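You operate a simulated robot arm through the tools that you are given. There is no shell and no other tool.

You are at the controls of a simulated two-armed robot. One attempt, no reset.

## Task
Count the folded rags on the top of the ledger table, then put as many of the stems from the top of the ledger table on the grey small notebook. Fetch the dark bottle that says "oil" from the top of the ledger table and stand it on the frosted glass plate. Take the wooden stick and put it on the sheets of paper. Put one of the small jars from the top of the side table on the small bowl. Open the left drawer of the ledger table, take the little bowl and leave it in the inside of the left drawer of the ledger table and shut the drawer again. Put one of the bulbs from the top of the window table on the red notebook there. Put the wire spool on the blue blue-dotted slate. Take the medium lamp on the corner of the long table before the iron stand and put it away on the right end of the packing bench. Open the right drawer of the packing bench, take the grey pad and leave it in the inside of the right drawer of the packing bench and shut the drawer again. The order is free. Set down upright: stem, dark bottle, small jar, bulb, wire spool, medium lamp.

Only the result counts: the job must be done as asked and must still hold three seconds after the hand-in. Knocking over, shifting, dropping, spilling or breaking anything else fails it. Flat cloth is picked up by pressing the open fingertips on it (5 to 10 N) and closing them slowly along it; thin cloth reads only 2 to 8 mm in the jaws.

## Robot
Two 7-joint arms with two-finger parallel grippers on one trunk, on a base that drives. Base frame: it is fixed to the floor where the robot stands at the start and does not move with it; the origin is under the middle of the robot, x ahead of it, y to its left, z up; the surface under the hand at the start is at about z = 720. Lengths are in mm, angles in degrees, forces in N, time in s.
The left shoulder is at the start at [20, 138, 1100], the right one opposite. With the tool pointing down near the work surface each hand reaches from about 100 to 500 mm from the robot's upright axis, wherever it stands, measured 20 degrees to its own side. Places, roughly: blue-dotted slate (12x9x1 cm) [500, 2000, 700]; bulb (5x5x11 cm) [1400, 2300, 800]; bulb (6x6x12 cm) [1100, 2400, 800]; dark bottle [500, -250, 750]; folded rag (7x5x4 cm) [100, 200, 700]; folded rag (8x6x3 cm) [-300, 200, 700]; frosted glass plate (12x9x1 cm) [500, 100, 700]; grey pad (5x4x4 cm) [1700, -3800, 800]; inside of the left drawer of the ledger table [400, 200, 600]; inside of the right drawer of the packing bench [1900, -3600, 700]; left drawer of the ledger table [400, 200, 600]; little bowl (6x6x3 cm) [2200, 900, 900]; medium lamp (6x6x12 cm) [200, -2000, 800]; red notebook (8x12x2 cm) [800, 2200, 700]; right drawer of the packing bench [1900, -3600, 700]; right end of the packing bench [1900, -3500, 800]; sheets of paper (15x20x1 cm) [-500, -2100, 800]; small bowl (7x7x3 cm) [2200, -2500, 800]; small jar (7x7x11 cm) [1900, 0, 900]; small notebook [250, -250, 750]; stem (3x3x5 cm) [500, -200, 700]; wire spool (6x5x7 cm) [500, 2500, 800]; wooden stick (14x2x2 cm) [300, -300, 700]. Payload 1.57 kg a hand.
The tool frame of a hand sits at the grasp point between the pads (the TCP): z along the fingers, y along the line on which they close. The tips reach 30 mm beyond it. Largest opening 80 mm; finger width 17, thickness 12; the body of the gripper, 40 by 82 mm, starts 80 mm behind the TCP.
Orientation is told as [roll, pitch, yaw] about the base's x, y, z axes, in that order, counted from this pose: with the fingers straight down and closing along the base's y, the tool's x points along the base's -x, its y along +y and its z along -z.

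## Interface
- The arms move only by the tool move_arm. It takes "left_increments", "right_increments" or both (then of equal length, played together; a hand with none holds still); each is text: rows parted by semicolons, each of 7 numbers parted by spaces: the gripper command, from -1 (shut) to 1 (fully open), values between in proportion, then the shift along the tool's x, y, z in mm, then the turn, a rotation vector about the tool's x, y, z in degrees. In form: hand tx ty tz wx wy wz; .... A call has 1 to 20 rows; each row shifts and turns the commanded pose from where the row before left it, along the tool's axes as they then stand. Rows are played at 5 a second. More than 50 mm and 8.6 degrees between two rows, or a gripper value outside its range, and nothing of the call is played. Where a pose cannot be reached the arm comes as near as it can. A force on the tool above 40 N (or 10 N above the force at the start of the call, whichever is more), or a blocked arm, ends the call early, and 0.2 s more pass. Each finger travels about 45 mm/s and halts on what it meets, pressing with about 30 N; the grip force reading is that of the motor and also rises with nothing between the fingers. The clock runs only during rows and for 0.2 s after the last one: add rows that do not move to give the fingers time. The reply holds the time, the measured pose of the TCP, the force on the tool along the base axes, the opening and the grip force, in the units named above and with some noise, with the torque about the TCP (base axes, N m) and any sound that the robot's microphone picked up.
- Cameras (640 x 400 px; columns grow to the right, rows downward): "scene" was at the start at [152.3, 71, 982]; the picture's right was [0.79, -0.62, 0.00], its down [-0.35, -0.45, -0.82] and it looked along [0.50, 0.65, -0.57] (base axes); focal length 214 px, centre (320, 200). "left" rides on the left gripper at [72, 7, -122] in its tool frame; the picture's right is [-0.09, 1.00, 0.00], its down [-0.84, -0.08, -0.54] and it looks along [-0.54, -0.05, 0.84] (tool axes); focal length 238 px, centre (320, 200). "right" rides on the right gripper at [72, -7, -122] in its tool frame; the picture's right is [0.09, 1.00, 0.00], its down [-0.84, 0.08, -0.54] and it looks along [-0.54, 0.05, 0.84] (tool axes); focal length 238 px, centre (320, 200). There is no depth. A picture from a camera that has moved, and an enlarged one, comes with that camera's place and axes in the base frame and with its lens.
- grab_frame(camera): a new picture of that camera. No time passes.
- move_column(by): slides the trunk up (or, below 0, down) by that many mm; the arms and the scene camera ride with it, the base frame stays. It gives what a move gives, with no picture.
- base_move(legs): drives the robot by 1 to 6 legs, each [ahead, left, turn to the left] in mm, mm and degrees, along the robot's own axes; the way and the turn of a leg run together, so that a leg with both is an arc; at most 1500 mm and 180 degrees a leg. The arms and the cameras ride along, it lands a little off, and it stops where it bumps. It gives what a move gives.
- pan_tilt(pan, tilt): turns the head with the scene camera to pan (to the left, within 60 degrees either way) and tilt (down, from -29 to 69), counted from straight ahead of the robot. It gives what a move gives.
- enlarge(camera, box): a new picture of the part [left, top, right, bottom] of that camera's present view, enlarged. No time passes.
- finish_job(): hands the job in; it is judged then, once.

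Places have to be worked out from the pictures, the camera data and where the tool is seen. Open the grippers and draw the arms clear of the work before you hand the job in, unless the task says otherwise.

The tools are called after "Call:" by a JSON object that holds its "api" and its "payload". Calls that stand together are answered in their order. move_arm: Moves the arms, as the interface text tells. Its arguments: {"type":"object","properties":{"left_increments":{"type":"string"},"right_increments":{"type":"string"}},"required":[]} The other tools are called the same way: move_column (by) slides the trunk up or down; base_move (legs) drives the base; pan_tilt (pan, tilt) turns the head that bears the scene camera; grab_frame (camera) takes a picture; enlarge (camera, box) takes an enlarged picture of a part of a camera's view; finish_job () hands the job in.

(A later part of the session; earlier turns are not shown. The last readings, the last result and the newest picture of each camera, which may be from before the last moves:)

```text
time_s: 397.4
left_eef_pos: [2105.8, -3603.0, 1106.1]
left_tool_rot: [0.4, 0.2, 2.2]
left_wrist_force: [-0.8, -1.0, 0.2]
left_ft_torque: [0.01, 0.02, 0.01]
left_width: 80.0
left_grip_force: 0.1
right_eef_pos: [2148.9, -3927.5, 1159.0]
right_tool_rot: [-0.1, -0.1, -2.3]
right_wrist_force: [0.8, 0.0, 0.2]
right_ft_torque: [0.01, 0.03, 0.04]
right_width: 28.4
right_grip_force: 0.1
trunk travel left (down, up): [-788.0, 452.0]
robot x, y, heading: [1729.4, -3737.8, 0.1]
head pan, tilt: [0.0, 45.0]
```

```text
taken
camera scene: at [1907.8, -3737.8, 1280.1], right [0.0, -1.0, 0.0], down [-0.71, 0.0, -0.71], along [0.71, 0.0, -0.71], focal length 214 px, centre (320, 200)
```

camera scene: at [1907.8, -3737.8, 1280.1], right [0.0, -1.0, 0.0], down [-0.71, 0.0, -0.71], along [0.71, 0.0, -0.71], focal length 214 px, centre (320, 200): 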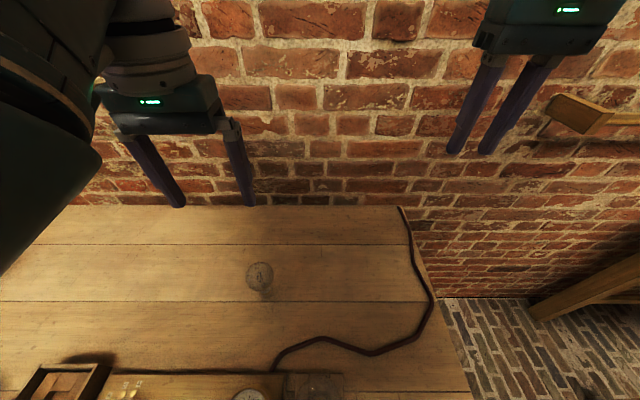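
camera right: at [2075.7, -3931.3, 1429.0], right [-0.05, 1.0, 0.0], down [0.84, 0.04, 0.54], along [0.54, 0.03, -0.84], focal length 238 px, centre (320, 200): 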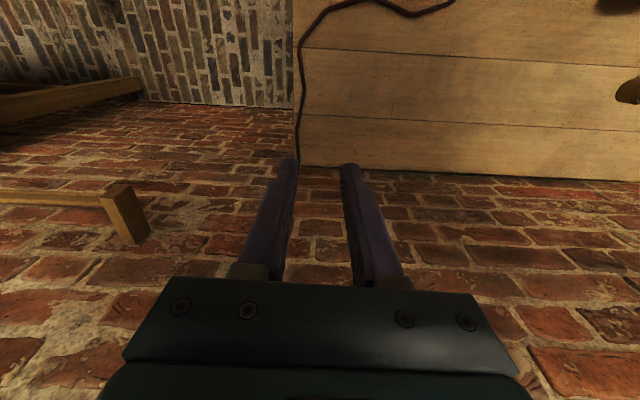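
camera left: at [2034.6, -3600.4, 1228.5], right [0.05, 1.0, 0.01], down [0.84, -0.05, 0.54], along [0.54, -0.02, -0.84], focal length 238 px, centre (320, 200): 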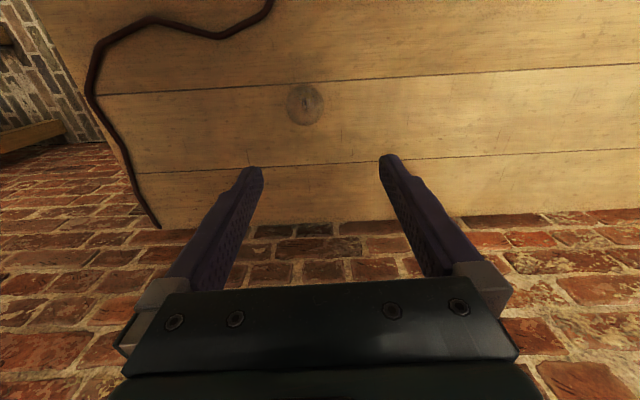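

Lamp placed. Now the packing-bench drawer: I back out in front of the bench and lower the trunk to look at the right drawer.

Call:
{"api": "base_move", "payload": {"legs": [[-620, 110, 0]]}}

Call:
{"api": "move_column", "payload": {"by": -300}}

Call:
{"api": "pan_tilt", "payload": {"pan": 0, "tilt": 25}}

Call:
{"api": "grab_frame", "payload": {"camera": "scene"}}

Call:
{"api": "grab_frame", "payload": {"camera": "right"}}

```text
time_s: 401.0
left_eef_pos: [1475.3, -3492.9, 1105.3]
left_tool_rot: [0.5, 0.3, 2.4]
left_wrist_force: [-0.7, 0.2, -0.5]
left_ft_torque: [0.03, -0.02, -0.02]
left_width: 80.1
left_grip_force: 0.0
right_eef_pos: [1518.4, -3818.0, 1157.9]
right_tool_rot: [-0.1, -0.1, -2.3]
right_wrist_force: [-0.4, 0.1, 0.3]
right_ft_torque: [0.01, 0.01, 0.03]
right_width: 27.9
right_grip_force: 0.1
trunk travel left (down, up): [-788.0, 452.0]
robot x, y, heading: [1101.8, -3631.3, 0.1]
head pan, tilt: [0.0, 45.0]
```

```text
time_s: 404.0
left_eef_pos: [1476.0, -3487.4, 803.9]
left_tool_rot: [0.9, 0.3, 2.7]
left_wrist_force: [0.6, -0.1, -0.4]
left_ft_torque: [0.01, 0.0, -0.02]
left_width: 80.0
left_grip_force: 0.1
right_eef_pos: [1517.9, -3818.7, 858.1]
right_tool_rot: [-0.1, -0.1, -2.3]
right_wrist_force: [-0.3, -0.3, -0.4]
right_ft_torque: [0.02, 0.01, 0.01]
right_width: 27.8
right_grip_force: 0.0
trunk travel left (down, up): [-488.0, 752.0]
robot x, y, heading: [1098.7, -3634.1, -0.0]
head pan, tilt: [0.0, 45.0]
```

```text
time_s: 404.8
left_eef_pos: [1476.2, -3487.2, 804.7]
left_tool_rot: [1.0, 0.3, 2.7]
left_wrist_force: [0.8, -0.4, -0.4]
left_ft_torque: [0.0, -0.02, 0.01]
left_width: 79.9
left_grip_force: 0.1
right_eef_pos: [1520.4, -3819.6, 857.4]
right_tool_rot: [-0.1, -0.1, -2.3]
right_wrist_force: [0.1, 0.2, -0.6]
right_ft_torque: [0.02, 0.01, -0.01]
right_width: 27.8
right_grip_force: 0.1
trunk travel left (down, up): [-488.0, 752.0]
robot x, y, heading: [1096.5, -3628.8, -0.1]
head pan, tilt: [0.0, 25.0]
```

```text
taken
camera scene: at [1289.6, -3628.7, 1010.7], right [0.0, -1.0, 0.0], down [-0.42, 0.0, -0.91], along [0.91, 0.0, -0.42], focal length 214 px, centre (320, 200)
```

scene: 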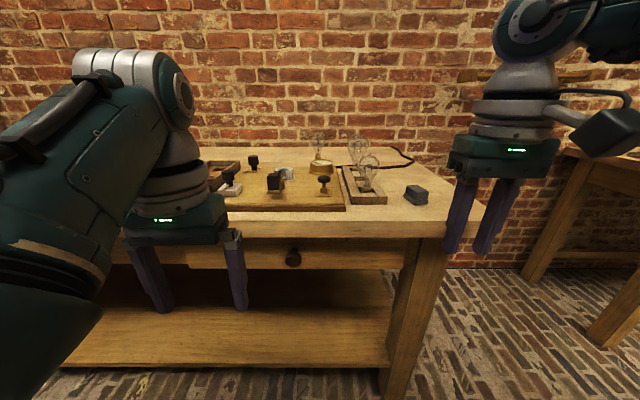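

```text
taken
camera right: at [1447.0, -3822.1, 979.0], right [-0.05, 1.0, 0.0], down [0.84, 0.04, 0.54], along [0.54, 0.03, -0.84], focal length 238 px, centre (320, 200)
```

right: 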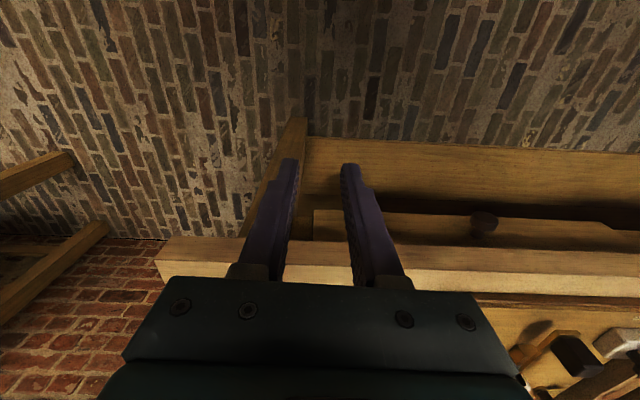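

I zoom on the drawer knob to measure it.

Call:
{"api": "enlarge", "payload": {"camera": "scene", "box": [240, 170, 460, 290]}}

Call:
{"api": "enlarge", "payload": {"camera": "right", "box": [400, 160, 640, 330]}}

```text
2.91 times, centred on (350, 230) of scene
camera zoom: at [1289.6, -3628.7, 1010.7], right [0.0, -1.0, 0.0], down [-0.42, 0.0, -0.91], along [0.91, 0.0, -0.42], focal length 624 px, centre (233, 113)
```

zoom: 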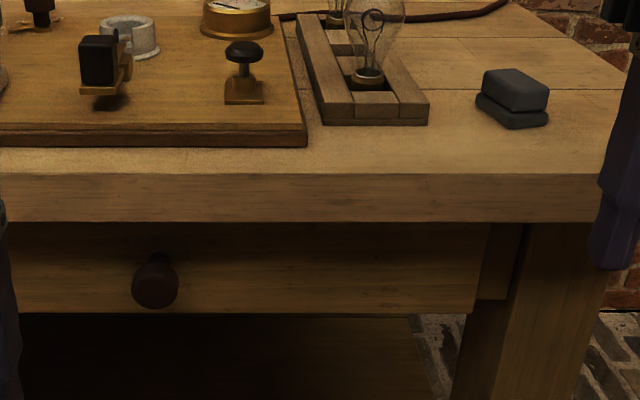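

```text
2.35 times, centred on (520, 245) of right
camera zoom: at [1447.0, -3822.1, 979.0], right [-0.05, 1.0, 0.0], down [0.84, 0.04, 0.54], along [0.54, 0.03, -0.84], focal length 561 px, centre (-151, 94)
```

zoom: 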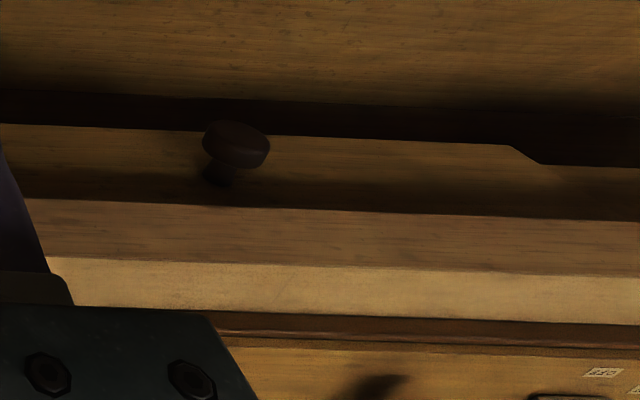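

The knob (33 mm mushroom) is centred near [1647,−3572,708]; the tabletop edge is at x≈1658, top z≈795. First I fetch the pad with the right hand: tuck the left hand back, raise a bit and move closer.

Call:
{"api": "move_arm", "payload": {"left_increments": "1 20 0 0 0 0 0; 1 20 0 0 0 0 0; 1 20 0 0 0 0 0; 1 20 0 0 0 0 0; 1 20 0 0 0 0 0; 1 20 0 0 0 0 0; 1 20 0 0 0 0 0; 1 0 0 0 0 0 0"}}

Call:
{"api": "move_column", "payload": {"by": 110}}

Call:
{"api": "base_move", "payload": {"legs": [[265, -30, 0]]}}

Call:
{"api": "grab_frame", "payload": {"camera": "right"}}

Call:
{"api": "grab_frame", "payload": {"camera": "scene"}}

```text
time_s: 406.8
left_eef_pos: [1360.0, -3448.1, 752.5]
left_tool_rot: [7.8, -0.6, 2.9]
left_wrist_force: [-0.2, 0.2, 1.2]
left_ft_torque: [0.01, -0.03, 0.0]
left_width: 80.0
left_grip_force: 0.0
left hand out of reach, approached as far as the arm can: row 1, 2, 3, 4, 5, 6
right_eef_pos: [1517.2, -3819.1, 858.8]
right_tool_rot: [0.0, -0.1, -2.3]
right_wrist_force: [-0.7, -0.1, 0.3]
right_ft_torque: [-0.02, 0.0, -0.04]
right_width: 27.9
right_grip_force: 0.2
trunk travel left (down, up): [-488.0, 752.0]
robot x, y, heading: [1102.4, -3632.5, 0.2]
head pan, tilt: [0.0, 25.0]
stopped in row 8 (left hand): the arm was blocked; the commanded pose is now the measured one
```

```text
time_s: 408.2
left_eef_pos: [1362.1, -3448.1, 863.6]
left_tool_rot: [7.8, -0.6, 2.8]
left_wrist_force: [0.6, 0.0, -0.3]
left_ft_torque: [0.02, 0.04, 0.01]
left_width: 80.3
left_grip_force: 0.1
right_eef_pos: [1518.7, -3819.8, 968.6]
right_tool_rot: [-0.1, -0.1, -2.3]
right_wrist_force: [-0.7, -0.9, 0.3]
right_ft_torque: [-0.02, -0.01, 0.0]
right_width: 28.0
right_grip_force: 0.1
trunk travel left (down, up): [-598.0, 642.0]
robot x, y, heading: [1098.3, -3628.6, -0.1]
head pan, tilt: [0.0, 25.0]
```

```text
time_s: 410.1
left_eef_pos: [1624.4, -3475.2, 864.5]
left_tool_rot: [7.8, -0.8, 3.3]
left_wrist_force: [0.8, 0.6, 0.4]
left_ft_torque: [0.01, 0.01, 0.0]
left_width: 79.8
left_grip_force: 0.0
right_eef_pos: [1783.2, -3845.7, 968.3]
right_tool_rot: [0.0, -0.1, -2.1]
right_wrist_force: [-0.1, 0.6, -0.9]
right_ft_torque: [0.0, -0.01, -0.01]
right_width: 27.7
right_grip_force: 0.1
trunk travel left (down, up): [-598.0, 642.0]
robot x, y, heading: [1362.7, -3661.9, 0.4]
head pan, tilt: [0.0, 25.0]
```

```text
taken
camera right: at [1710.7, -3848.7, 1089.0], right [-0.06, 1.0, 0.0], down [0.84, 0.05, 0.54], along [0.54, 0.03, -0.84], focal length 238 px, centre (320, 200)
```

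right: 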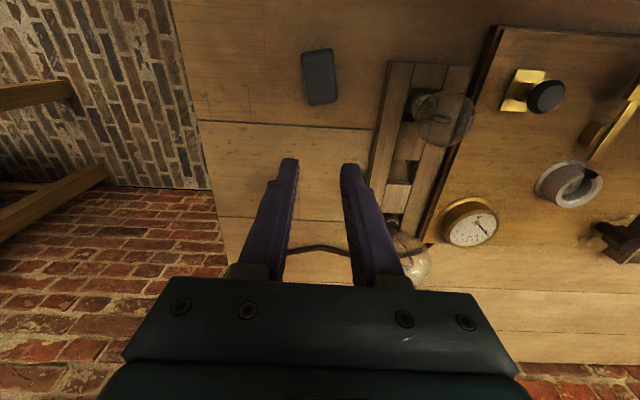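

```text
taken
camera scene: at [1552.6, -3656.0, 1120.8], right [0.01, -1.0, 0.0], down [-0.42, 0.0, -0.91], along [0.91, 0.01, -0.42], focal length 214 px, centre (320, 200)
```

scene: 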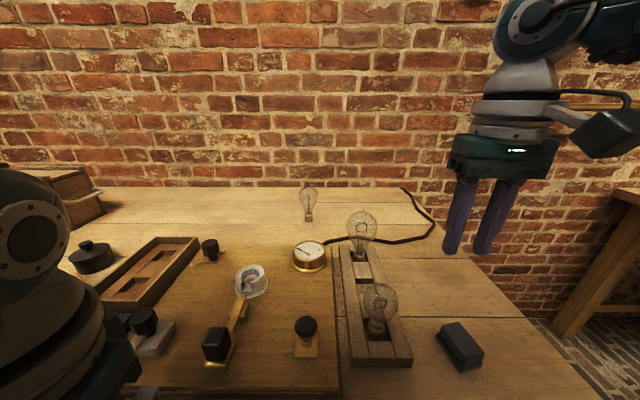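

The pad is at about [1735,−3849], turned ~6°, and the standing bulb on the switch-board is ~55 mm to its left. I align the right hand and open to 60 mm, then descend part-way.

Call:
{"api": "move_arm", "payload": {"right_increments": "0 16 -1.6 0 0 0 -4; 0.3 16 -1.6 0 0 0 -4; 0.5 16 -1.6 0 0 0 0; 0.5 0 0 25 0 0 0; 0.5 0 0 25 0 0 0; 0.5 0 0 20 0 0 0; 0.5 0 0 0 0 0 0"}}

Call:
{"api": "grab_frame", "payload": {"camera": "right"}}

Call:
{"api": "grab_frame", "payload": {"camera": "scene"}}

```text
time_s: 411.7
left_eef_pos: [1623.3, -3473.5, 863.5]
left_tool_rot: [8.0, -0.7, 3.2]
left_wrist_force: [0.7, -0.3, -0.1]
left_ft_torque: [-0.05, 0.0, 0.02]
left_width: 79.7
left_grip_force: 0.2
right_eef_pos: [1736.4, -3851.5, 897.7]
right_tool_rot: [-0.2, -0.1, 5.9]
right_wrist_force: [0.2, -0.6, -0.3]
right_ft_torque: [0.01, 0.0, -0.04]
right_width: 60.1
right_grip_force: 0.0
trunk travel left (down, up): [-598.0, 642.0]
robot x, y, heading: [1359.9, -3657.7, 0.6]
head pan, tilt: [0.0, 25.0]
```

```text
taken
camera right: at [1664.6, -3864.6, 1018.5], right [-0.19, 0.98, 0.0], down [0.82, 0.16, 0.54], along [0.53, 0.1, -0.84], focal length 238 px, centre (320, 200)
```

right: 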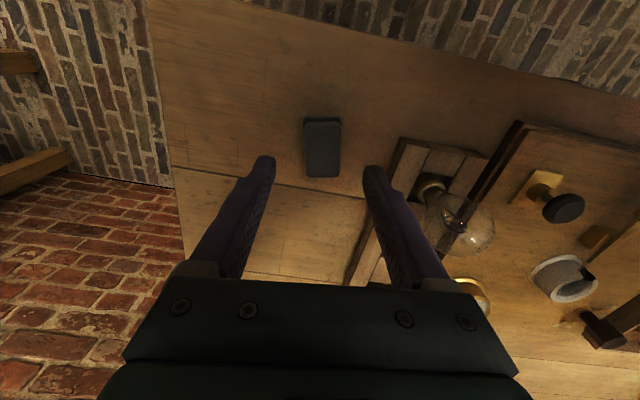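

```text
taken
camera scene: at [1552.5, -3656.0, 1120.8], right [0.01, -1.0, 0.0], down [-0.42, 0.0, -0.91], along [0.91, 0.01, -0.42], focal length 214 px, centre (320, 200)
```

scene: 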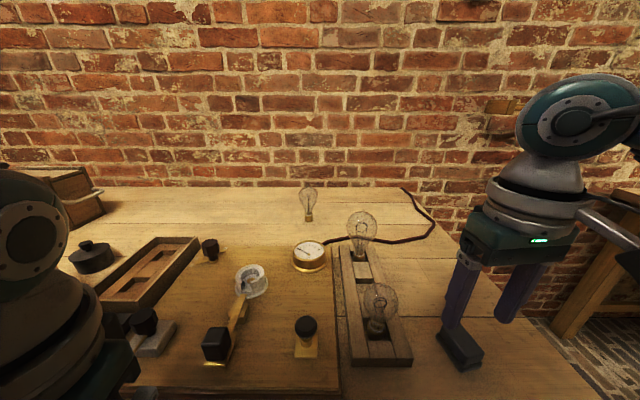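

Pad is aligned between the fingers; the bulb is ~45 mm clear. I descend to TCP z≈828 and close.

Call:
{"api": "move_arm", "payload": {"right_increments": "0.5 0 0 20 0 0 0; 0.5 0 0 20 0 0 0; 0.5 0 0 20 0 0 0; 0.5 0 0 9 0 0 0; 0.3 0 0 0 0 0 0; 0.1 0 0 0 0 0 0; 0 0 0 0 0 0 0; -0.2 0 0 0 0 0 0; -0.4 0 0 0 0 0 0; -0.6 0 0 0 0 0 0; -0.6 0 0 0 0 0 0"}}

Call:
{"api": "grab_frame", "payload": {"camera": "right"}}

```text
time_s: 414.1
left_eef_pos: [1624.6, -3472.6, 863.4]
left_tool_rot: [8.0, -0.7, 3.1]
left_wrist_force: [-0.6, 0.1, 0.8]
left_ft_torque: [0.01, -0.01, 0.0]
left_width: 80.1
left_grip_force: 0.2
right_eef_pos: [1736.5, -3852.9, 829.5]
right_tool_rot: [0.1, -0.5, 6.0]
right_wrist_force: [-1.1, -1.1, 9.9]
right_ft_torque: [-0.06, 0.11, 0.05]
right_width: 33.8
right_grip_force: 9.9
trunk travel left (down, up): [-598.0, 642.0]
robot x, y, heading: [1359.2, -3656.7, 0.5]
head pan, tilt: [0.0, 25.0]
stopped in row 11 (right hand): the force on the tool passed its limit at 105 N (the readings are from after the stop); the commanded pose is now the measured one
```

```text
taken
camera right: at [1666.5, -3866.1, 950.5], right [-0.19, 0.98, 0.0], down [0.82, 0.16, 0.55], along [0.54, 0.11, -0.84], focal length 238 px, centre (320, 200)
```

right: 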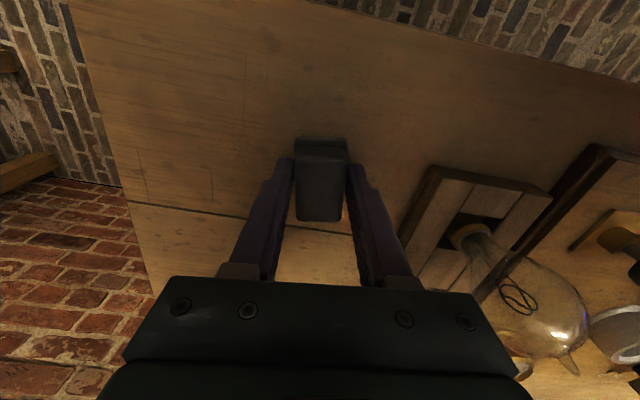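

A force spike stopped the closing at 33.8 mm. I look closer and then continue closing after raising slightly.

Call:
{"api": "enlarge", "payload": {"camera": "right", "box": [260, 110, 380, 240]}}

Call:
{"api": "enlarge", "payload": {"camera": "scene", "box": [400, 270, 560, 400]}}

```text
3.08 times, centred on (320, 175) of right
camera zoom: at [1666.5, -3866.1, 950.5], right [-0.19, 0.98, 0.0], down [0.82, 0.16, 0.55], along [0.54, 0.11, -0.84], focal length 733 px, centre (320, 277)
```

zoom: 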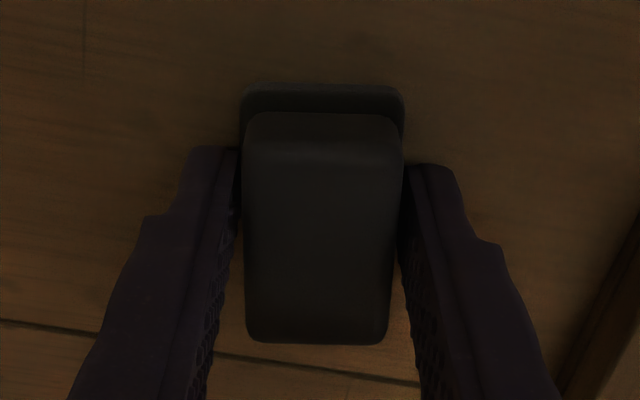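

```text
3.08 times, centred on (480, 335) of scene
camera zoom: at [1552.7, -3656.6, 1120.3], right [0.01, -1.0, 0.0], down [-0.42, 0.0, -0.91], along [0.91, 0.01, -0.42], focal length 660 px, centre (-172, -215)
```

zoom: 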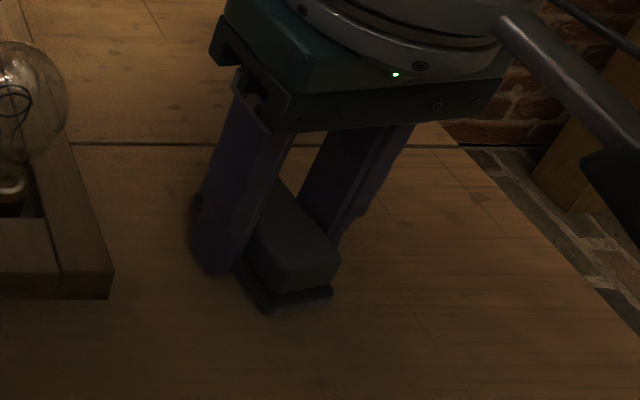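

Call:
{"api": "move_arm", "payload": {"right_increments": "-0.1 0 0 -3 0 0 0; -0.15 0 0 0 0 0 0; -0.2 0 0 0 0 0 0; -0.3 0 0 0 0 0 0; -0.4 0 0 0 0 0 0; -0.4 0 0 0 0 0 0"}}

Call:
{"api": "enlarge", "payload": {"camera": "right", "box": [260, 110, 380, 240]}}

```text
time_s: 415.5
left_eef_pos: [1624.6, -3472.6, 863.3]
left_tool_rot: [8.1, -0.7, 3.3]
left_wrist_force: [0.0, 0.0, 0.6]
left_ft_torque: [-0.02, 0.0, 0.0]
left_width: 80.0
left_grip_force: 0.1
right_eef_pos: [1735.6, -3851.9, 832.4]
right_tool_rot: [0.1, -0.4, 5.9]
right_wrist_force: [0.5, -0.2, -0.8]
right_ft_torque: [0.0, 0.01, -0.02]
right_width: 32.7
right_grip_force: 29.9
trunk travel left (down, up): [-598.0, 642.0]
robot x, y, heading: [1361.0, -3659.6, 0.3]
head pan, tilt: [0.0, 25.0]
```

```text
3.08 times, centred on (320, 175) of right
camera zoom: at [1665.9, -3865.7, 953.2], right [-0.19, 0.98, 0.0], down [0.82, 0.16, 0.55], along [0.54, 0.11, -0.84], focal length 733 px, centre (320, 277)
```

zoom: 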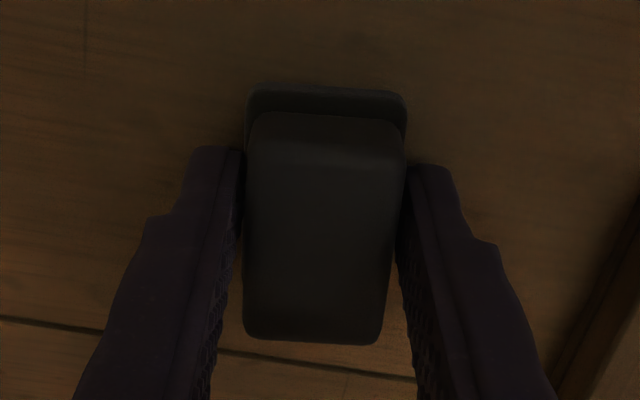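

Gripped at 32.7 mm with 30 N. I lift the pad.

Call:
{"api": "move_arm", "payload": {"right_increments": "-0.4 0 0 -10 0 0 0; -0.4 0 0 -20 0 0 0; -0.4 0 0 -30 0 0 0; -0.4 0 0 -40 0 0 0; -0.4 0 0 -40 0 0 0; -0.4 0 0 0 0 0 0"}}

Call:
{"api": "grab_frame", "payload": {"camera": "right"}}

```text
time_s: 416.9
left_eef_pos: [1623.8, -3473.4, 863.7]
left_tool_rot: [8.1, -0.8, 3.2]
left_wrist_force: [-0.6, 0.3, -0.2]
left_ft_torque: [0.0, 0.0, 0.0]
left_width: 80.1
left_grip_force: 0.2
right_eef_pos: [1733.9, -3851.7, 972.0]
right_tool_rot: [0.1, -0.3, 5.9]
right_wrist_force: [0.5, 0.6, 1.0]
right_ft_torque: [0.02, 0.02, -0.02]
right_width: 32.5
right_grip_force: 30.0
trunk travel left (down, up): [-598.0, 642.0]
robot x, y, heading: [1363.9, -3659.0, 0.3]
head pan, tilt: [0.0, 25.0]
```

```text
taken
camera right: at [1662.8, -3865.3, 1093.7], right [-0.19, 0.98, 0.0], down [0.82, 0.16, 0.55], along [0.54, 0.11, -0.84], focal length 238 px, centre (320, 200)
```

right: 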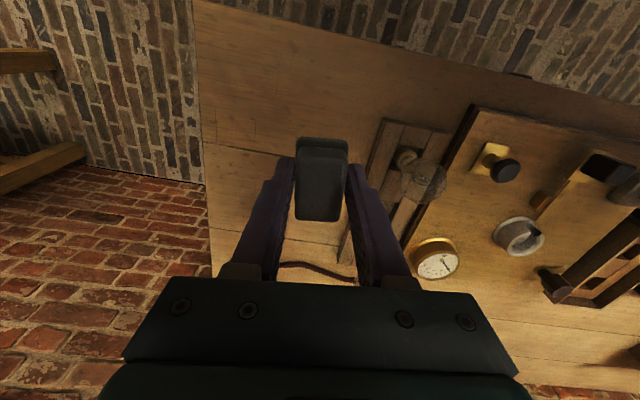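

Pad is held. I back the base off to in front of the drawer and lower the trunk for the left hand to pull the knob.

Call:
{"api": "base_move", "payload": {"legs": [[-258, 10, 0]]}}

Call:
{"api": "move_column", "payload": {"by": -150}}

Call:
{"api": "move_arm", "payload": {"left_increments": "1 -15 0 0 2 0 0; 1 -15 0 0 2 0 0; 1 -15 0 0 2 0 0; 1 -15 0 0 2 0 0; 1 -15 0 0 0 -6 0; 0.6 0 0 0 0 -6 0; 0.3 0 0 0 0 -6 0; 0.3 0 0 0 0 -6 0; 0.3 0 0 0 0 -6 0; 0.3 0 0 0 0 -6 0; 0.3 0 0 0 0 -6 0; 0.3 0 0 0 0 -6 0; 0.3 0 0 0 0 0 0"}}

Call:
{"api": "grab_frame", "payload": {"camera": "left"}}

Call:
{"api": "grab_frame", "payload": {"camera": "scene"}}

```text
time_s: 418.7
left_eef_pos: [1368.9, -3464.5, 861.9]
left_tool_rot: [8.1, -0.7, 3.3]
left_wrist_force: [-0.7, -0.3, 0.2]
left_ft_torque: [0.0, -0.02, 0.04]
left_width: 79.8
left_grip_force: 0.1
right_eef_pos: [1479.2, -3843.4, 973.3]
right_tool_rot: [0.0, -0.4, 6.0]
right_wrist_force: [-0.1, -0.2, -0.8]
right_ft_torque: [-0.04, 0.0, 0.0]
right_width: 32.7
right_grip_force: 30.1
trunk travel left (down, up): [-598.0, 642.0]
robot x, y, heading: [1106.6, -3647.9, 0.4]
head pan, tilt: [0.0, 25.0]
```

```text
time_s: 420.5
left_eef_pos: [1368.5, -3464.0, 713.4]
left_tool_rot: [8.0, -0.6, 3.3]
left_wrist_force: [-0.4, 0.1, -0.1]
left_ft_torque: [0.02, -0.01, 0.04]
left_width: 79.9
left_grip_force: 0.0
right_eef_pos: [1480.1, -3842.2, 823.9]
right_tool_rot: [-0.1, -0.4, 6.1]
right_wrist_force: [0.3, -0.5, -0.3]
right_ft_torque: [0.01, 0.0, 0.0]
right_width: 32.7
right_grip_force: 30.1
trunk travel left (down, up): [-448.0, 792.0]
robot x, y, heading: [1104.7, -3651.9, 0.4]
head pan, tilt: [0.0, 25.0]
```

```text
time_s: 423.3
left_eef_pos: [1443.6, -3460.2, 713.4]
left_tool_rot: [0.0, -48.7, 3.2]
left_wrist_force: [0.0, 0.0, 0.5]
left_ft_torque: [-0.06, -0.01, 0.02]
left_width: 52.0
left_grip_force: 0.1
right_eef_pos: [1480.1, -3842.4, 823.1]
right_tool_rot: [0.0, -0.3, 6.1]
right_wrist_force: [-0.3, -0.5, -0.8]
right_ft_torque: [-0.05, -0.03, 0.0]
right_width: 32.8
right_grip_force: 30.0
trunk travel left (down, up): [-448.0, 792.0]
robot x, y, heading: [1109.2, -3651.2, 0.5]
head pan, tilt: [0.0, 25.0]
```

```text
taken
camera left: at [1305.1, -3462.6, 741.1], right [0.0, 1.0, 0.07], down [0.15, -0.07, 0.99], along [0.99, 0.01, -0.15], focal length 238 px, centre (320, 200)
```

left: 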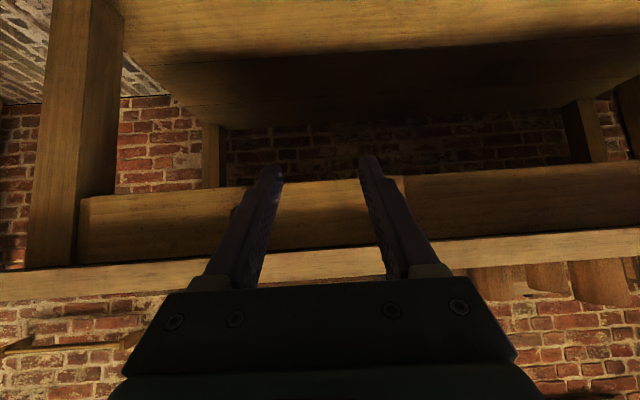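

```text
taken
camera scene: at [1298.0, -3647.3, 970.8], right [0.01, -1.0, 0.0], down [-0.42, 0.0, -0.91], along [0.91, 0.01, -0.42], focal length 214 px, centre (320, 200)
```

scene: 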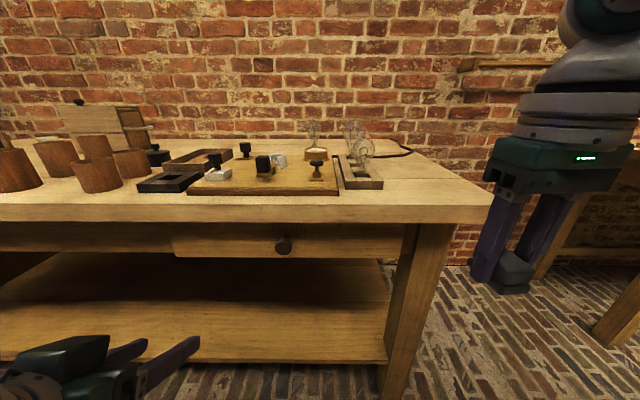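

The left hand is pitched −49°. I move it to a pre-grasp in front of the knob at [1647,−3572,710].

Call:
{"api": "move_arm", "payload": {"left_increments": "0.3 -15.8 -15.3 8.5 0 0 0; 0.3 -15.8 -15.3 8.5 0 0 0; 0.3 -15.8 -15.3 8.5 0 0 0; 0.3 -15.8 -15.3 8.5 0 0 0; 0.3 -15.8 -15.3 8.5 0 0 0; 0.3 -15.8 -15.3 8.5 0 0 0; 0.3 -15.8 -15.3 8.5 0 0 0; 0.3 -15.8 -15.3 8.5 0 0 0; 0.3 0 0 0 0 0 0"}}

Call:
{"api": "grab_frame", "payload": {"camera": "left"}}

Call:
{"api": "grab_frame", "payload": {"camera": "scene"}}

```text
time_s: 425.5
left_eef_pos: [1588.7, -3533.1, 754.8]
left_tool_rot: [8.6, -48.8, -1.8]
left_wrist_force: [-0.4, -0.7, -0.4]
left_ft_torque: [0.04, 0.01, -0.01]
left_width: 51.9
left_grip_force: 0.0
right_eef_pos: [1479.7, -3843.0, 822.4]
right_tool_rot: [0.0, -0.3, 6.1]
right_wrist_force: [0.0, 0.9, -1.3]
right_ft_torque: [0.01, -0.01, -0.03]
right_width: 32.5
right_grip_force: 29.8
trunk travel left (down, up): [-448.0, 792.0]
robot x, y, heading: [1107.2, -3646.9, 0.5]
head pan, tilt: [0.0, 25.0]
stopped in row 9 (left hand): the arm was blocked; the commanded pose is now the measured one
```

```text
taken
camera left: at [1450.0, -3541.9, 781.2], right [-0.02, 0.99, 0.17], down [0.15, -0.16, 0.97], along [0.99, 0.05, -0.15], focal length 238 px, centre (320, 200)
```

left: 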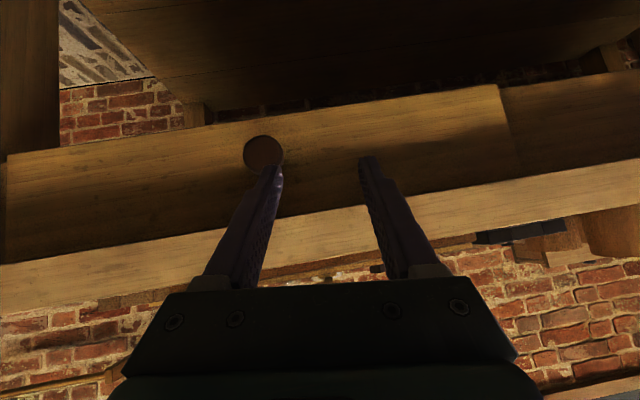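

```text
taken
camera scene: at [1298.0, -3647.0, 970.8], right [0.01, -1.0, 0.0], down [-0.42, 0.0, -0.91], along [0.91, 0.01, -0.42], focal length 214 px, centre (320, 200)
```

scene: 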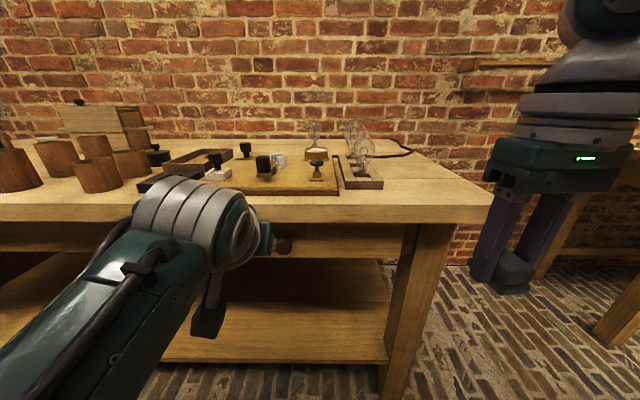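

The left arm hits a limit reaching across. I shift the base 50 mm to the right so the knob is better placed for the left hand, and straighten the roll.

Call:
{"api": "base_move", "payload": {"legs": [[0, -55, 0]]}}

Call:
{"api": "move_arm", "payload": {"left_increments": "0.3 0 5 0 2 0 2; 0.3 0 5 0 2 0 2; 0.3 0 0 0 2 0 0; 0.3 0 0 0 0 0 0"}}

Call:
{"api": "grab_frame", "payload": {"camera": "left"}}

```text
time_s: 426.4
left_eef_pos: [1588.4, -3589.5, 755.9]
left_tool_rot: [8.6, -48.7, -1.7]
left_wrist_force: [0.5, -0.4, 0.6]
left_ft_torque: [0.02, 0.0, -0.01]
left_width: 51.8
left_grip_force: 0.1
right_eef_pos: [1480.6, -3897.2, 822.3]
right_tool_rot: [0.0, -0.3, 6.0]
right_wrist_force: [0.6, -1.9, -0.5]
right_ft_torque: [0.04, 0.01, 0.01]
right_width: 32.5
right_grip_force: 30.1
trunk travel left (down, up): [-448.0, 792.0]
robot x, y, heading: [1107.1, -3704.5, 0.5]
head pan, tilt: [0.0, 25.0]
```

```text
time_s: 427.4
left_eef_pos: [1588.0, -3578.2, 754.8]
left_tool_rot: [7.1, -48.1, -7.7]
left_wrist_force: [-0.1, -0.6, 0.0]
left_ft_torque: [-0.03, 0.02, 0.0]
left_width: 51.9
left_grip_force: 0.1
right_eef_pos: [1479.6, -3897.6, 823.9]
right_tool_rot: [0.0, -0.3, 6.0]
right_wrist_force: [-0.2, -0.3, -0.4]
right_ft_torque: [-0.01, 0.02, -0.02]
right_width: 32.5
right_grip_force: 30.3
trunk travel left (down, up): [-448.0, 792.0]
robot x, y, heading: [1108.1, -3706.9, 0.7]
head pan, tilt: [0.0, 25.0]
```

```text
taken
camera left: at [1449.8, -3569.4, 783.1], right [0.1, 0.98, 0.15], down [0.15, -0.16, 0.98], along [0.98, -0.08, -0.16], focal length 238 px, centre (320, 200)
```

left: 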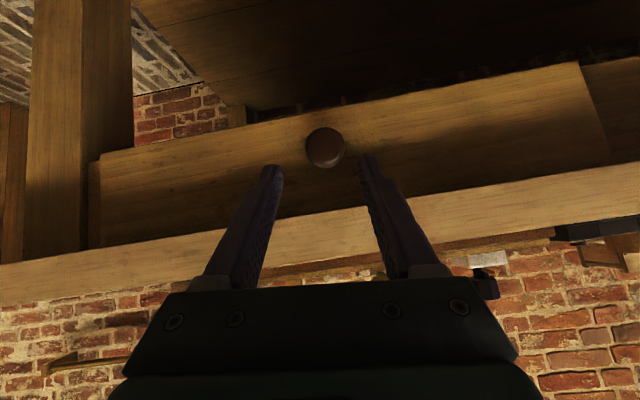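

The knob is ahead on the tool axis ~70 mm away, 6 mm to +y. I correct the roll/yaw, shift, and advance 30 mm, then check.

Call:
{"api": "move_arm", "payload": {"left_increments": "0.3 0 3.5 0 1.2 0 -5.2; 0.3 0 3.5 0 0 0 0; 0.3 0 0 15 0 0 0; 0.3 0 0 15 0 0 0; 0.3 0 0 0 0 0 0"}}

Call:
{"api": "grab_frame", "payload": {"camera": "left"}}

```text
time_s: 428.6
left_eef_pos: [1609.6, -3571.3, 735.5]
left_tool_rot: [-0.1, -48.3, 0.1]
left_wrist_force: [-0.1, 0.8, 0.6]
left_ft_torque: [0.01, 0.02, -0.01]
left_width: 52.2
left_grip_force: 0.0
right_eef_pos: [1480.7, -3898.1, 823.2]
right_tool_rot: [0.0, -0.4, 6.1]
right_wrist_force: [0.7, 0.2, -0.2]
right_ft_torque: [0.02, 0.0, 0.01]
right_width: 32.4
right_grip_force: 29.9
trunk travel left (down, up): [-448.0, 792.0]
robot x, y, heading: [1107.0, -3705.4, 0.3]
head pan, tilt: [0.0, 25.0]
```

```text
taken
camera left: at [1472.1, -3566.7, 762.7], right [0.06, 1.0, 0.07], down [0.15, -0.08, 0.99], along [0.99, -0.05, -0.15], focal length 238 px, centre (320, 200)
```

left: 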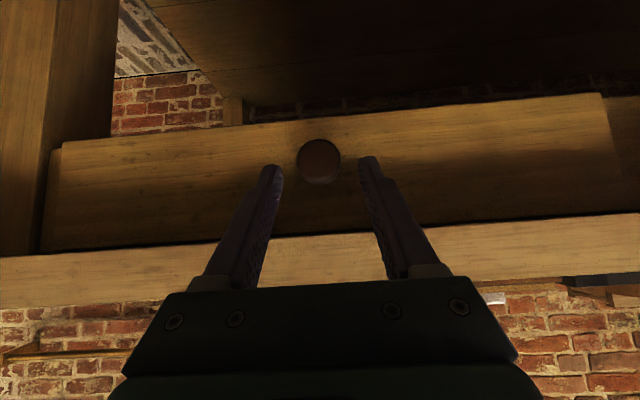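

Now perfectly aligned: the knob is ~44 mm ahead on the axis. I advance 30 mm so the fingertips straddle it.

Call:
{"api": "move_arm", "payload": {"left_increments": "0.3 0 0 10 0 0 0; 0.3 0 0 10 0 0 0; 0.3 0 0 10 0 0 0; 0.3 0 0 0 0 0 0"}}

Call:
{"api": "grab_frame", "payload": {"camera": "left"}}

```text
time_s: 429.6
left_eef_pos: [1631.9, -3571.9, 715.6]
left_tool_rot: [0.0, -48.5, 0.1]
left_wrist_force: [-0.4, -0.5, -0.7]
left_ft_torque: [0.02, 0.04, -0.03]
left_width: 51.9
left_grip_force: 0.0
right_eef_pos: [1479.5, -3896.9, 822.6]
right_tool_rot: [0.0, -0.2, 6.0]
right_wrist_force: [-0.9, -0.6, -0.5]
right_ft_torque: [-0.01, -0.03, 0.01]
right_width: 32.9
right_grip_force: 29.6
trunk travel left (down, up): [-448.0, 792.0]
robot x, y, heading: [1105.8, -3704.1, 0.5]
head pan, tilt: [0.0, 25.0]
```

```text
taken
camera left: at [1494.5, -3566.1, 743.2], right [0.06, 1.0, 0.07], down [0.15, -0.08, 0.99], along [0.99, -0.05, -0.15], focal length 238 px, centre (320, 200)
```

left: 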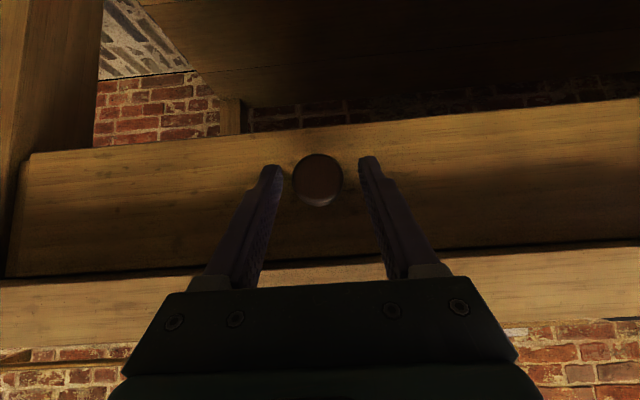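

Knob is between the pads (12 mm past TCP). I close on it and pull gently.

Call:
{"api": "move_arm", "payload": {"left_increments": "0.1 0 0 0 0 0 0; -0.1 0 0 0 0 0 0; -0.2 0 0 0 0 0 0; -0.4 0 0 0 0 0 0; -0.6 0 0 0 0 0 0; -0.6 0 0 0 0 0 0"}}

Call:
{"api": "grab_frame", "payload": {"camera": "left"}}

```text
time_s: 431.0
left_eef_pos: [1632.9, -3572.5, 715.5]
left_tool_rot: [-0.1, -48.3, 0.2]
left_wrist_force: [-0.5, -4.5, 0.2]
left_ft_torque: [-0.02, 0.06, -0.15]
left_width: 33.3
left_grip_force: 41.5
right_eef_pos: [1480.2, -3899.1, 822.3]
right_tool_rot: [0.1, -0.3, 6.1]
right_wrist_force: [-0.2, 0.3, 0.1]
right_ft_torque: [-0.02, -0.01, 0.0]
right_width: 32.9
right_grip_force: 29.8
trunk travel left (down, up): [-448.0, 792.0]
robot x, y, heading: [1106.0, -3704.4, 0.4]
head pan, tilt: [0.0, 25.0]
```

```text
taken
camera left: at [1494.5, -3567.5, 743.2], right [0.06, 1.0, 0.07], down [0.15, -0.08, 0.99], along [0.99, -0.05, -0.15], focal length 238 px, centre (320, 200)
```

left: 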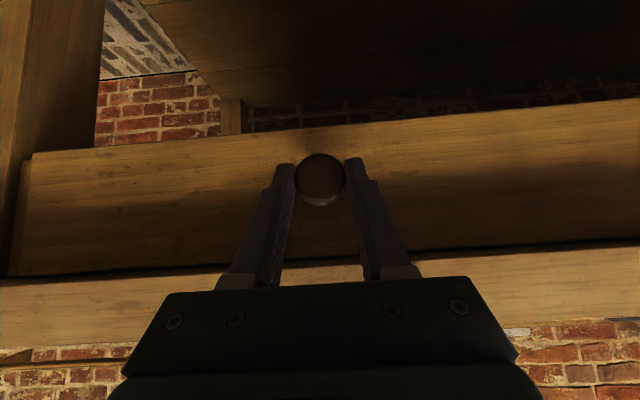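

Gripped. I pull along −x, first 40 mm.

Call:
{"api": "move_arm", "payload": {"left_increments": "-0.6 6.65 0 -7.47 0 0 0; -0.6 6.65 0 -7.47 0 0 0; -0.6 6.65 0 -7.47 0 0 0; -0.6 6.65 0 -7.47 0 0 0; -0.6 0 0 0 0 0 0"}}

Call:
{"api": "grab_frame", "payload": {"camera": "left"}}

```text
time_s: 432.2
left_eef_pos: [1593.8, -3572.3, 716.5]
left_tool_rot: [0.1, -48.5, 0.1]
left_wrist_force: [-0.5, -3.6, 3.6]
left_ft_torque: [-0.09, -0.24, 0.0]
left_width: 33.6
left_grip_force: 40.9
right_eef_pos: [1480.8, -3897.4, 822.7]
right_tool_rot: [0.0, -0.3, 6.1]
right_wrist_force: [-0.4, 0.0, -0.6]
right_ft_torque: [-0.03, -0.01, -0.03]
right_width: 32.5
right_grip_force: 29.9
trunk travel left (down, up): [-448.0, 792.0]
robot x, y, heading: [1107.3, -3704.3, 0.4]
head pan, tilt: [0.0, 25.0]
```

```text
taken
camera left: at [1455.2, -3567.6, 742.9], right [0.06, 1.0, 0.07], down [0.15, -0.08, 0.99], along [0.99, -0.05, -0.15], focal length 238 px, centre (320, 200)
```

left: 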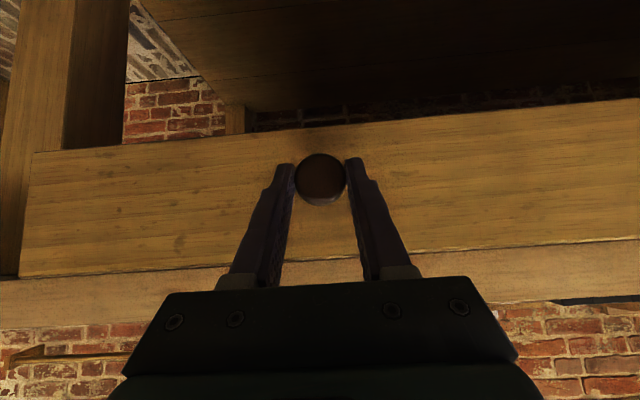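

The drawer follows (39 mm). I pull about 150 mm more.

Call:
{"api": "move_arm", "payload": {"left_increments": "-0.6 6.65 0 -7.47 0 0 0; -0.6 6.65 0 -7.47 0 0 0; -0.6 6.65 0 -7.47 0 0 0; -0.6 6.65 0 -7.47 0 0 0; -0.6 6.65 0 -7.47 0 0 0; -0.6 6.65 0 -7.47 0 0 0; -0.6 6.65 0 -7.47 0 0 0; -0.6 6.65 0 -7.47 0 0 0; -0.6 6.65 0 -7.47 0 0 0; -0.6 6.65 0 -7.47 0 0 0; -0.6 6.65 0 -7.47 0 0 0; -0.6 6.65 0 -7.47 0 0 0; -0.6 6.65 0 -7.47 0 0 0; -0.6 6.65 0 -7.47 0 0 0; -0.6 6.65 0 -7.47 0 0 0; -0.6 0 0 0 0 0 0"}}

Call:
{"api": "pan_tilt", "payload": {"pan": 0, "tilt": 50}}

Call:
{"api": "grab_frame", "payload": {"camera": "scene"}}

Call:
{"api": "grab_frame", "payload": {"camera": "right"}}

```text
time_s: 435.6
left_eef_pos: [1443.8, -3573.3, 715.8]
left_tool_rot: [0.1, -48.6, 0.1]
left_wrist_force: [-1.3, 0.7, 11.0]
left_ft_torque: [0.04, -0.25, 0.06]
left_width: 33.4
left_grip_force: 41.6
right_eef_pos: [1480.5, -3896.2, 823.5]
right_tool_rot: [0.0, -0.4, 6.1]
right_wrist_force: [0.1, 0.0, -0.5]
right_ft_torque: [0.01, -0.03, -0.03]
right_width: 32.8
right_grip_force: 29.1
trunk travel left (down, up): [-448.0, 792.0]
robot x, y, heading: [1110.3, -3706.2, 0.4]
head pan, tilt: [0.0, 25.0]
```

```text
time_s: 436.5
left_eef_pos: [1443.9, -3573.3, 715.3]
left_tool_rot: [-0.1, -48.7, 0.1]
left_wrist_force: [-2.4, -1.3, 16.7]
left_ft_torque: [0.06, -0.26, 0.0]
left_width: 33.0
left_grip_force: 41.4
right_eef_pos: [1479.9, -3895.8, 823.1]
right_tool_rot: [0.0, -0.3, 6.2]
right_wrist_force: [-0.5, -0.7, -0.2]
right_ft_torque: [0.02, -0.03, -0.01]
right_width: 32.5
right_grip_force: 29.8
trunk travel left (down, up): [-448.0, 792.0]
robot x, y, heading: [1108.3, -3704.8, 0.6]
head pan, tilt: [0.0, 50.0]
```

```text
taken
camera scene: at [1283.8, -3702.0, 933.5], right [0.01, -1.0, 0.0], down [-0.77, -0.01, -0.64], along [0.64, 0.01, -0.77], focal length 214 px, centre (320, 200)
```

scene: 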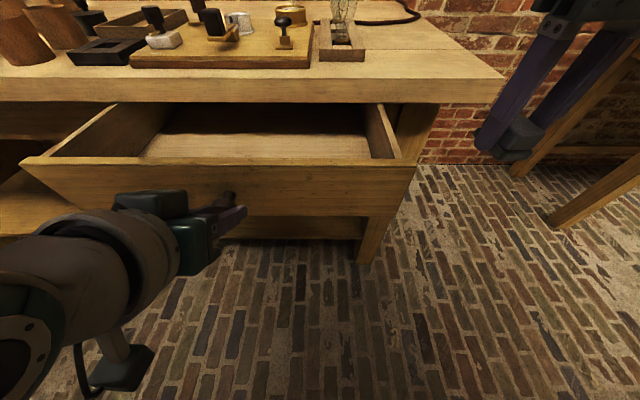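

```text
taken
camera right: at [1409.9, -3910.9, 943.4], right [-0.2, 0.98, 0.0], down [0.82, 0.16, 0.55], along [0.54, 0.11, -0.84], focal length 238 px, centre (320, 200)
```

right: 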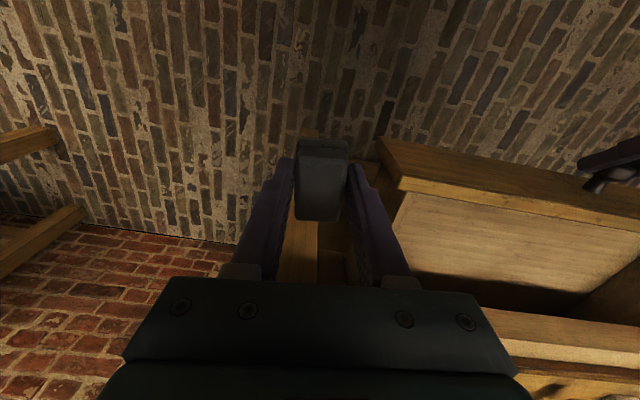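

The drawer is open 189 mm; its interior is reachable at x 1496–1655, y −3800…−3340. I bring the pad over [1570,−3735].

Call:
{"api": "move_arm", "payload": {"right_increments": "-0.4 0 0 -10 0 0 0; -0.4 -13.3 18.8 0 0 0 0; -0.4 -13.3 18.8 0 0 0 0; -0.4 -13.3 18.8 0 0 0 0; -0.4 -13.3 18.8 0 0 0 0; -0.4 -13.3 18.8 0 0 0 0; -0.4 -13.3 18.8 0 0 0 0; -0.4 -13.3 18.8 0 0 0 0; -0.4 -13.3 18.8 0 0 0 0; -0.4 0 0 0 0 0 0"}}

Call:
{"api": "grab_frame", "payload": {"camera": "right"}}

Call:
{"api": "grab_frame", "payload": {"camera": "scene"}}

```text
time_s: 438.7
left_eef_pos: [1444.3, -3572.9, 715.2]
left_tool_rot: [0.1, -48.7, 0.1]
left_wrist_force: [-0.5, -0.2, 17.8]
left_ft_torque: [-0.07, -0.39, -0.08]
left_width: 33.3
left_grip_force: 41.5
right_eef_pos: [1562.7, -3738.2, 833.6]
right_tool_rot: [0.0, -0.3, 6.3]
right_wrist_force: [0.5, 0.6, -0.5]
right_ft_torque: [0.01, 0.01, 0.04]
right_width: 32.6
right_grip_force: 29.7
right hand out of reach, approached as far as the arm can: row 9
trunk travel left (down, up): [-448.0, 792.0]
robot x, y, heading: [1106.9, -3703.5, 0.7]
head pan, tilt: [0.0, 50.0]
```

```text
taken
camera right: at [1492.7, -3752.5, 953.7], right [-0.2, 0.98, 0.0], down [0.82, 0.17, 0.55], along [0.54, 0.11, -0.84], focal length 238 px, centre (320, 200)
```

right: 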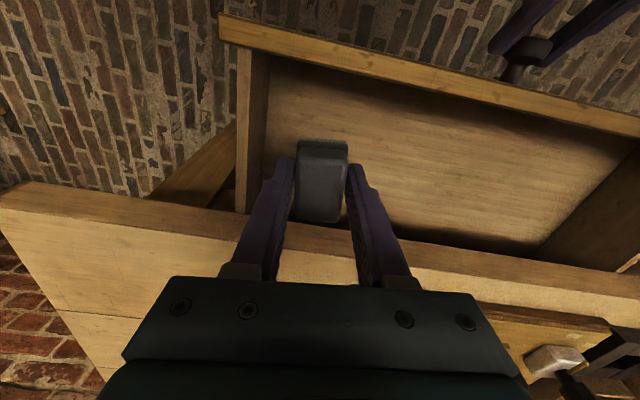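

```text
taken
camera scene: at [1284.3, -3702.1, 933.5], right [0.01, -1.0, 0.0], down [-0.77, -0.01, -0.64], along [0.64, 0.01, -0.77], focal length 214 px, centre (320, 200)
```

scene: 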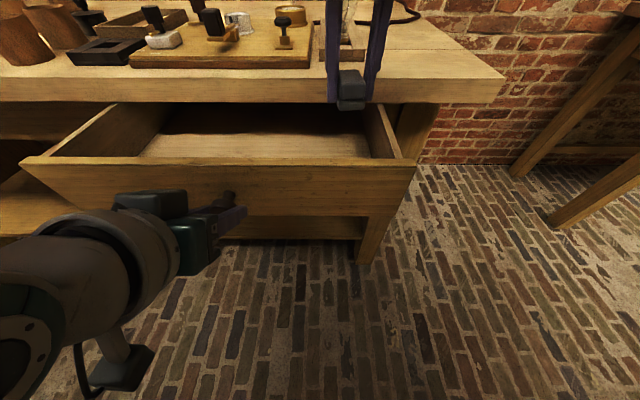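

Good clearance. I lower the pad into the drawer.

Call:
{"api": "move_arm", "payload": {"right_increments": "-0.4 0 0 20 0 0 0; -0.4 0 0 20 0 0 0; -0.4 0 0 20 0 0 0; -0.4 0 0 20 0 0 0; -0.4 0 0 15 0 0 0; -0.4 0 0 10 0 0 0; -0.4 0 0 0 0 0 0"}}

Call:
{"api": "grab_frame", "payload": {"camera": "right"}}

```text
time_s: 440.3
left_eef_pos: [1444.4, -3573.4, 714.5]
left_tool_rot: [0.1, -48.5, 0.0]
left_wrist_force: [-0.2, 0.1, 17.5]
left_ft_torque: [0.02, -0.47, 0.03]
left_width: 33.5
left_grip_force: 42.0
right_eef_pos: [1547.0, -3747.6, 729.2]
right_tool_rot: [-0.1, -0.4, 6.0]
right_wrist_force: [-1.0, -1.0, -0.3]
right_ft_torque: [0.01, 0.01, 0.02]
right_width: 32.5
right_grip_force: 30.0
right hand out of reach, approached as far as the arm can: row 2, 3, 4, 5, 6
trunk travel left (down, up): [-448.0, 792.0]
robot x, y, heading: [1106.0, -3706.3, 0.6]
head pan, tilt: [0.0, 50.0]
```

```text
taken
camera right: at [1475.7, -3761.6, 849.5], right [-0.2, 0.98, 0.0], down [0.82, 0.16, 0.55], along [0.54, 0.11, -0.84], focal length 238 px, centre (320, 200)
```

right: 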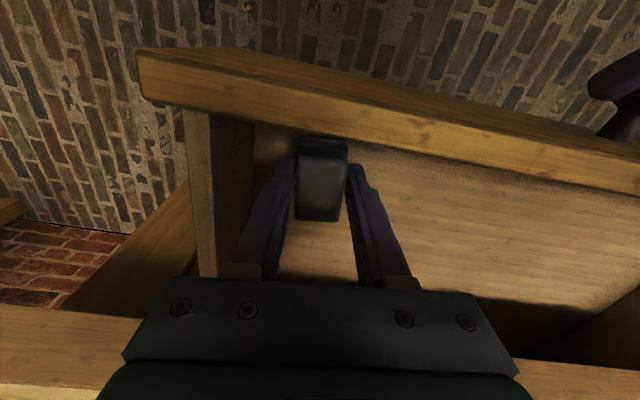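

Call:
{"api": "move_arm", "payload": {"right_increments": "-0.4 0 0 4 0 0 0; -0.4 0 0 4 0 0 0; -0.4 0 0 0 0 0 0"}}

Call:
{"api": "grab_frame", "payload": {"camera": "right"}}

```text
time_s: 441.1
left_eef_pos: [1443.7, -3573.0, 716.1]
left_tool_rot: [0.1, -48.6, 0.1]
left_wrist_force: [0.4, 0.1, 16.6]
left_ft_torque: [0.01, -0.39, -0.03]
left_width: 33.4
left_grip_force: 41.3
right_eef_pos: [1543.1, -3749.5, 721.3]
right_tool_rot: [-0.1, -0.4, 6.2]
right_wrist_force: [0.0, -0.4, 0.0]
right_ft_torque: [0.01, -0.01, 0.01]
right_width: 32.8
right_grip_force: 30.9
right hand out of reach, approached as far as the arm can: row 2
trunk travel left (down, up): [-448.0, 792.0]
robot x, y, heading: [1110.2, -3706.6, 0.6]
head pan, tilt: [0.0, 50.0]
```

```text
taken
camera right: at [1472.8, -3762.6, 841.4], right [-0.2, 0.98, 0.0], down [0.82, 0.16, 0.55], along [0.54, 0.11, -0.84], focal length 238 px, centre (320, 200)
```

right: 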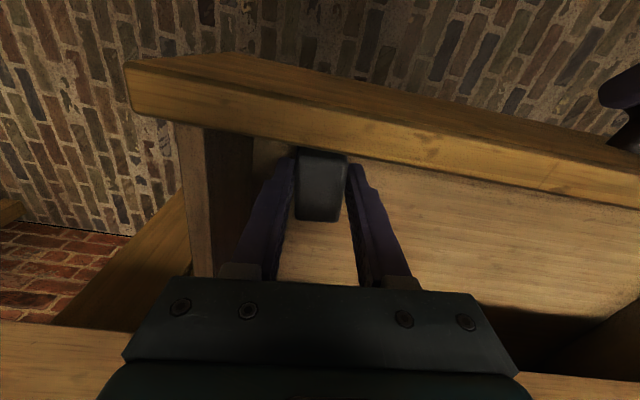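

The pad is close to the front panel; I pull the drawer 25 mm further with the left hand, then continue lowering.

Call:
{"api": "move_arm", "payload": {"left_increments": "-0.6 6.65 0 -7.47 0 0 0; -0.6 6.65 0 -7.47 0 0 0; -0.6 3.3 0 -3.7 0 0 0; -0.6 0 0 0 0 0 0"}}

Call:
{"api": "move_arm", "payload": {"right_increments": "-0.4 0 0 4 0 0 0; -0.4 0 0 4 0 0 0; -0.4 0 0 0 0 0 0"}}

Call:
{"api": "grab_frame", "payload": {"camera": "right"}}

```text
time_s: 442.1
left_eef_pos: [1418.6, -3572.8, 715.1]
left_tool_rot: [0.0, -48.6, 0.1]
left_wrist_force: [1.7, -2.4, 17.3]
left_ft_torque: [0.0, -0.09, -0.02]
left_width: 33.4
left_grip_force: 41.8
right_eef_pos: [1545.1, -3748.3, 720.8]
right_tool_rot: [0.1, -0.4, 6.1]
right_wrist_force: [-0.3, 0.1, -0.2]
right_ft_torque: [-0.02, 0.0, 0.0]
right_width: 32.9
right_grip_force: 29.7
trunk travel left (down, up): [-448.0, 792.0]
robot x, y, heading: [1106.4, -3709.2, 0.3]
head pan, tilt: [0.0, 50.0]
```

```text
time_s: 442.9
left_eef_pos: [1417.8, -3572.9, 714.9]
left_tool_rot: [0.1, -48.6, 0.2]
left_wrist_force: [0.7, -2.6, 16.3]
left_ft_torque: [-0.03, -0.33, -0.06]
left_width: 33.5
left_grip_force: 41.4
right_eef_pos: [1542.2, -3750.4, 714.9]
right_tool_rot: [0.1, -0.4, 6.1]
right_wrist_force: [0.4, 0.5, -0.2]
right_ft_torque: [0.02, -0.01, -0.01]
right_width: 32.5
right_grip_force: 29.6
trunk travel left (down, up): [-448.0, 792.0]
robot x, y, heading: [1109.7, -3702.6, 0.3]
head pan, tilt: [0.0, 50.0]
```

```text
taken
camera right: at [1471.6, -3763.7, 834.0], right [-0.2, 0.98, 0.0], down [0.82, 0.17, 0.55], along [0.54, 0.11, -0.84], focal length 238 px, centre (320, 200)
```

right: 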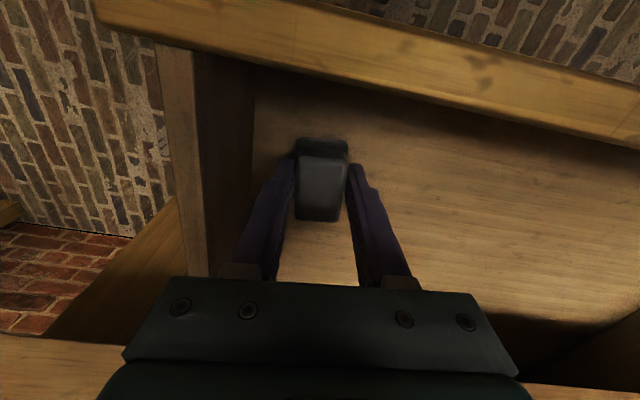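

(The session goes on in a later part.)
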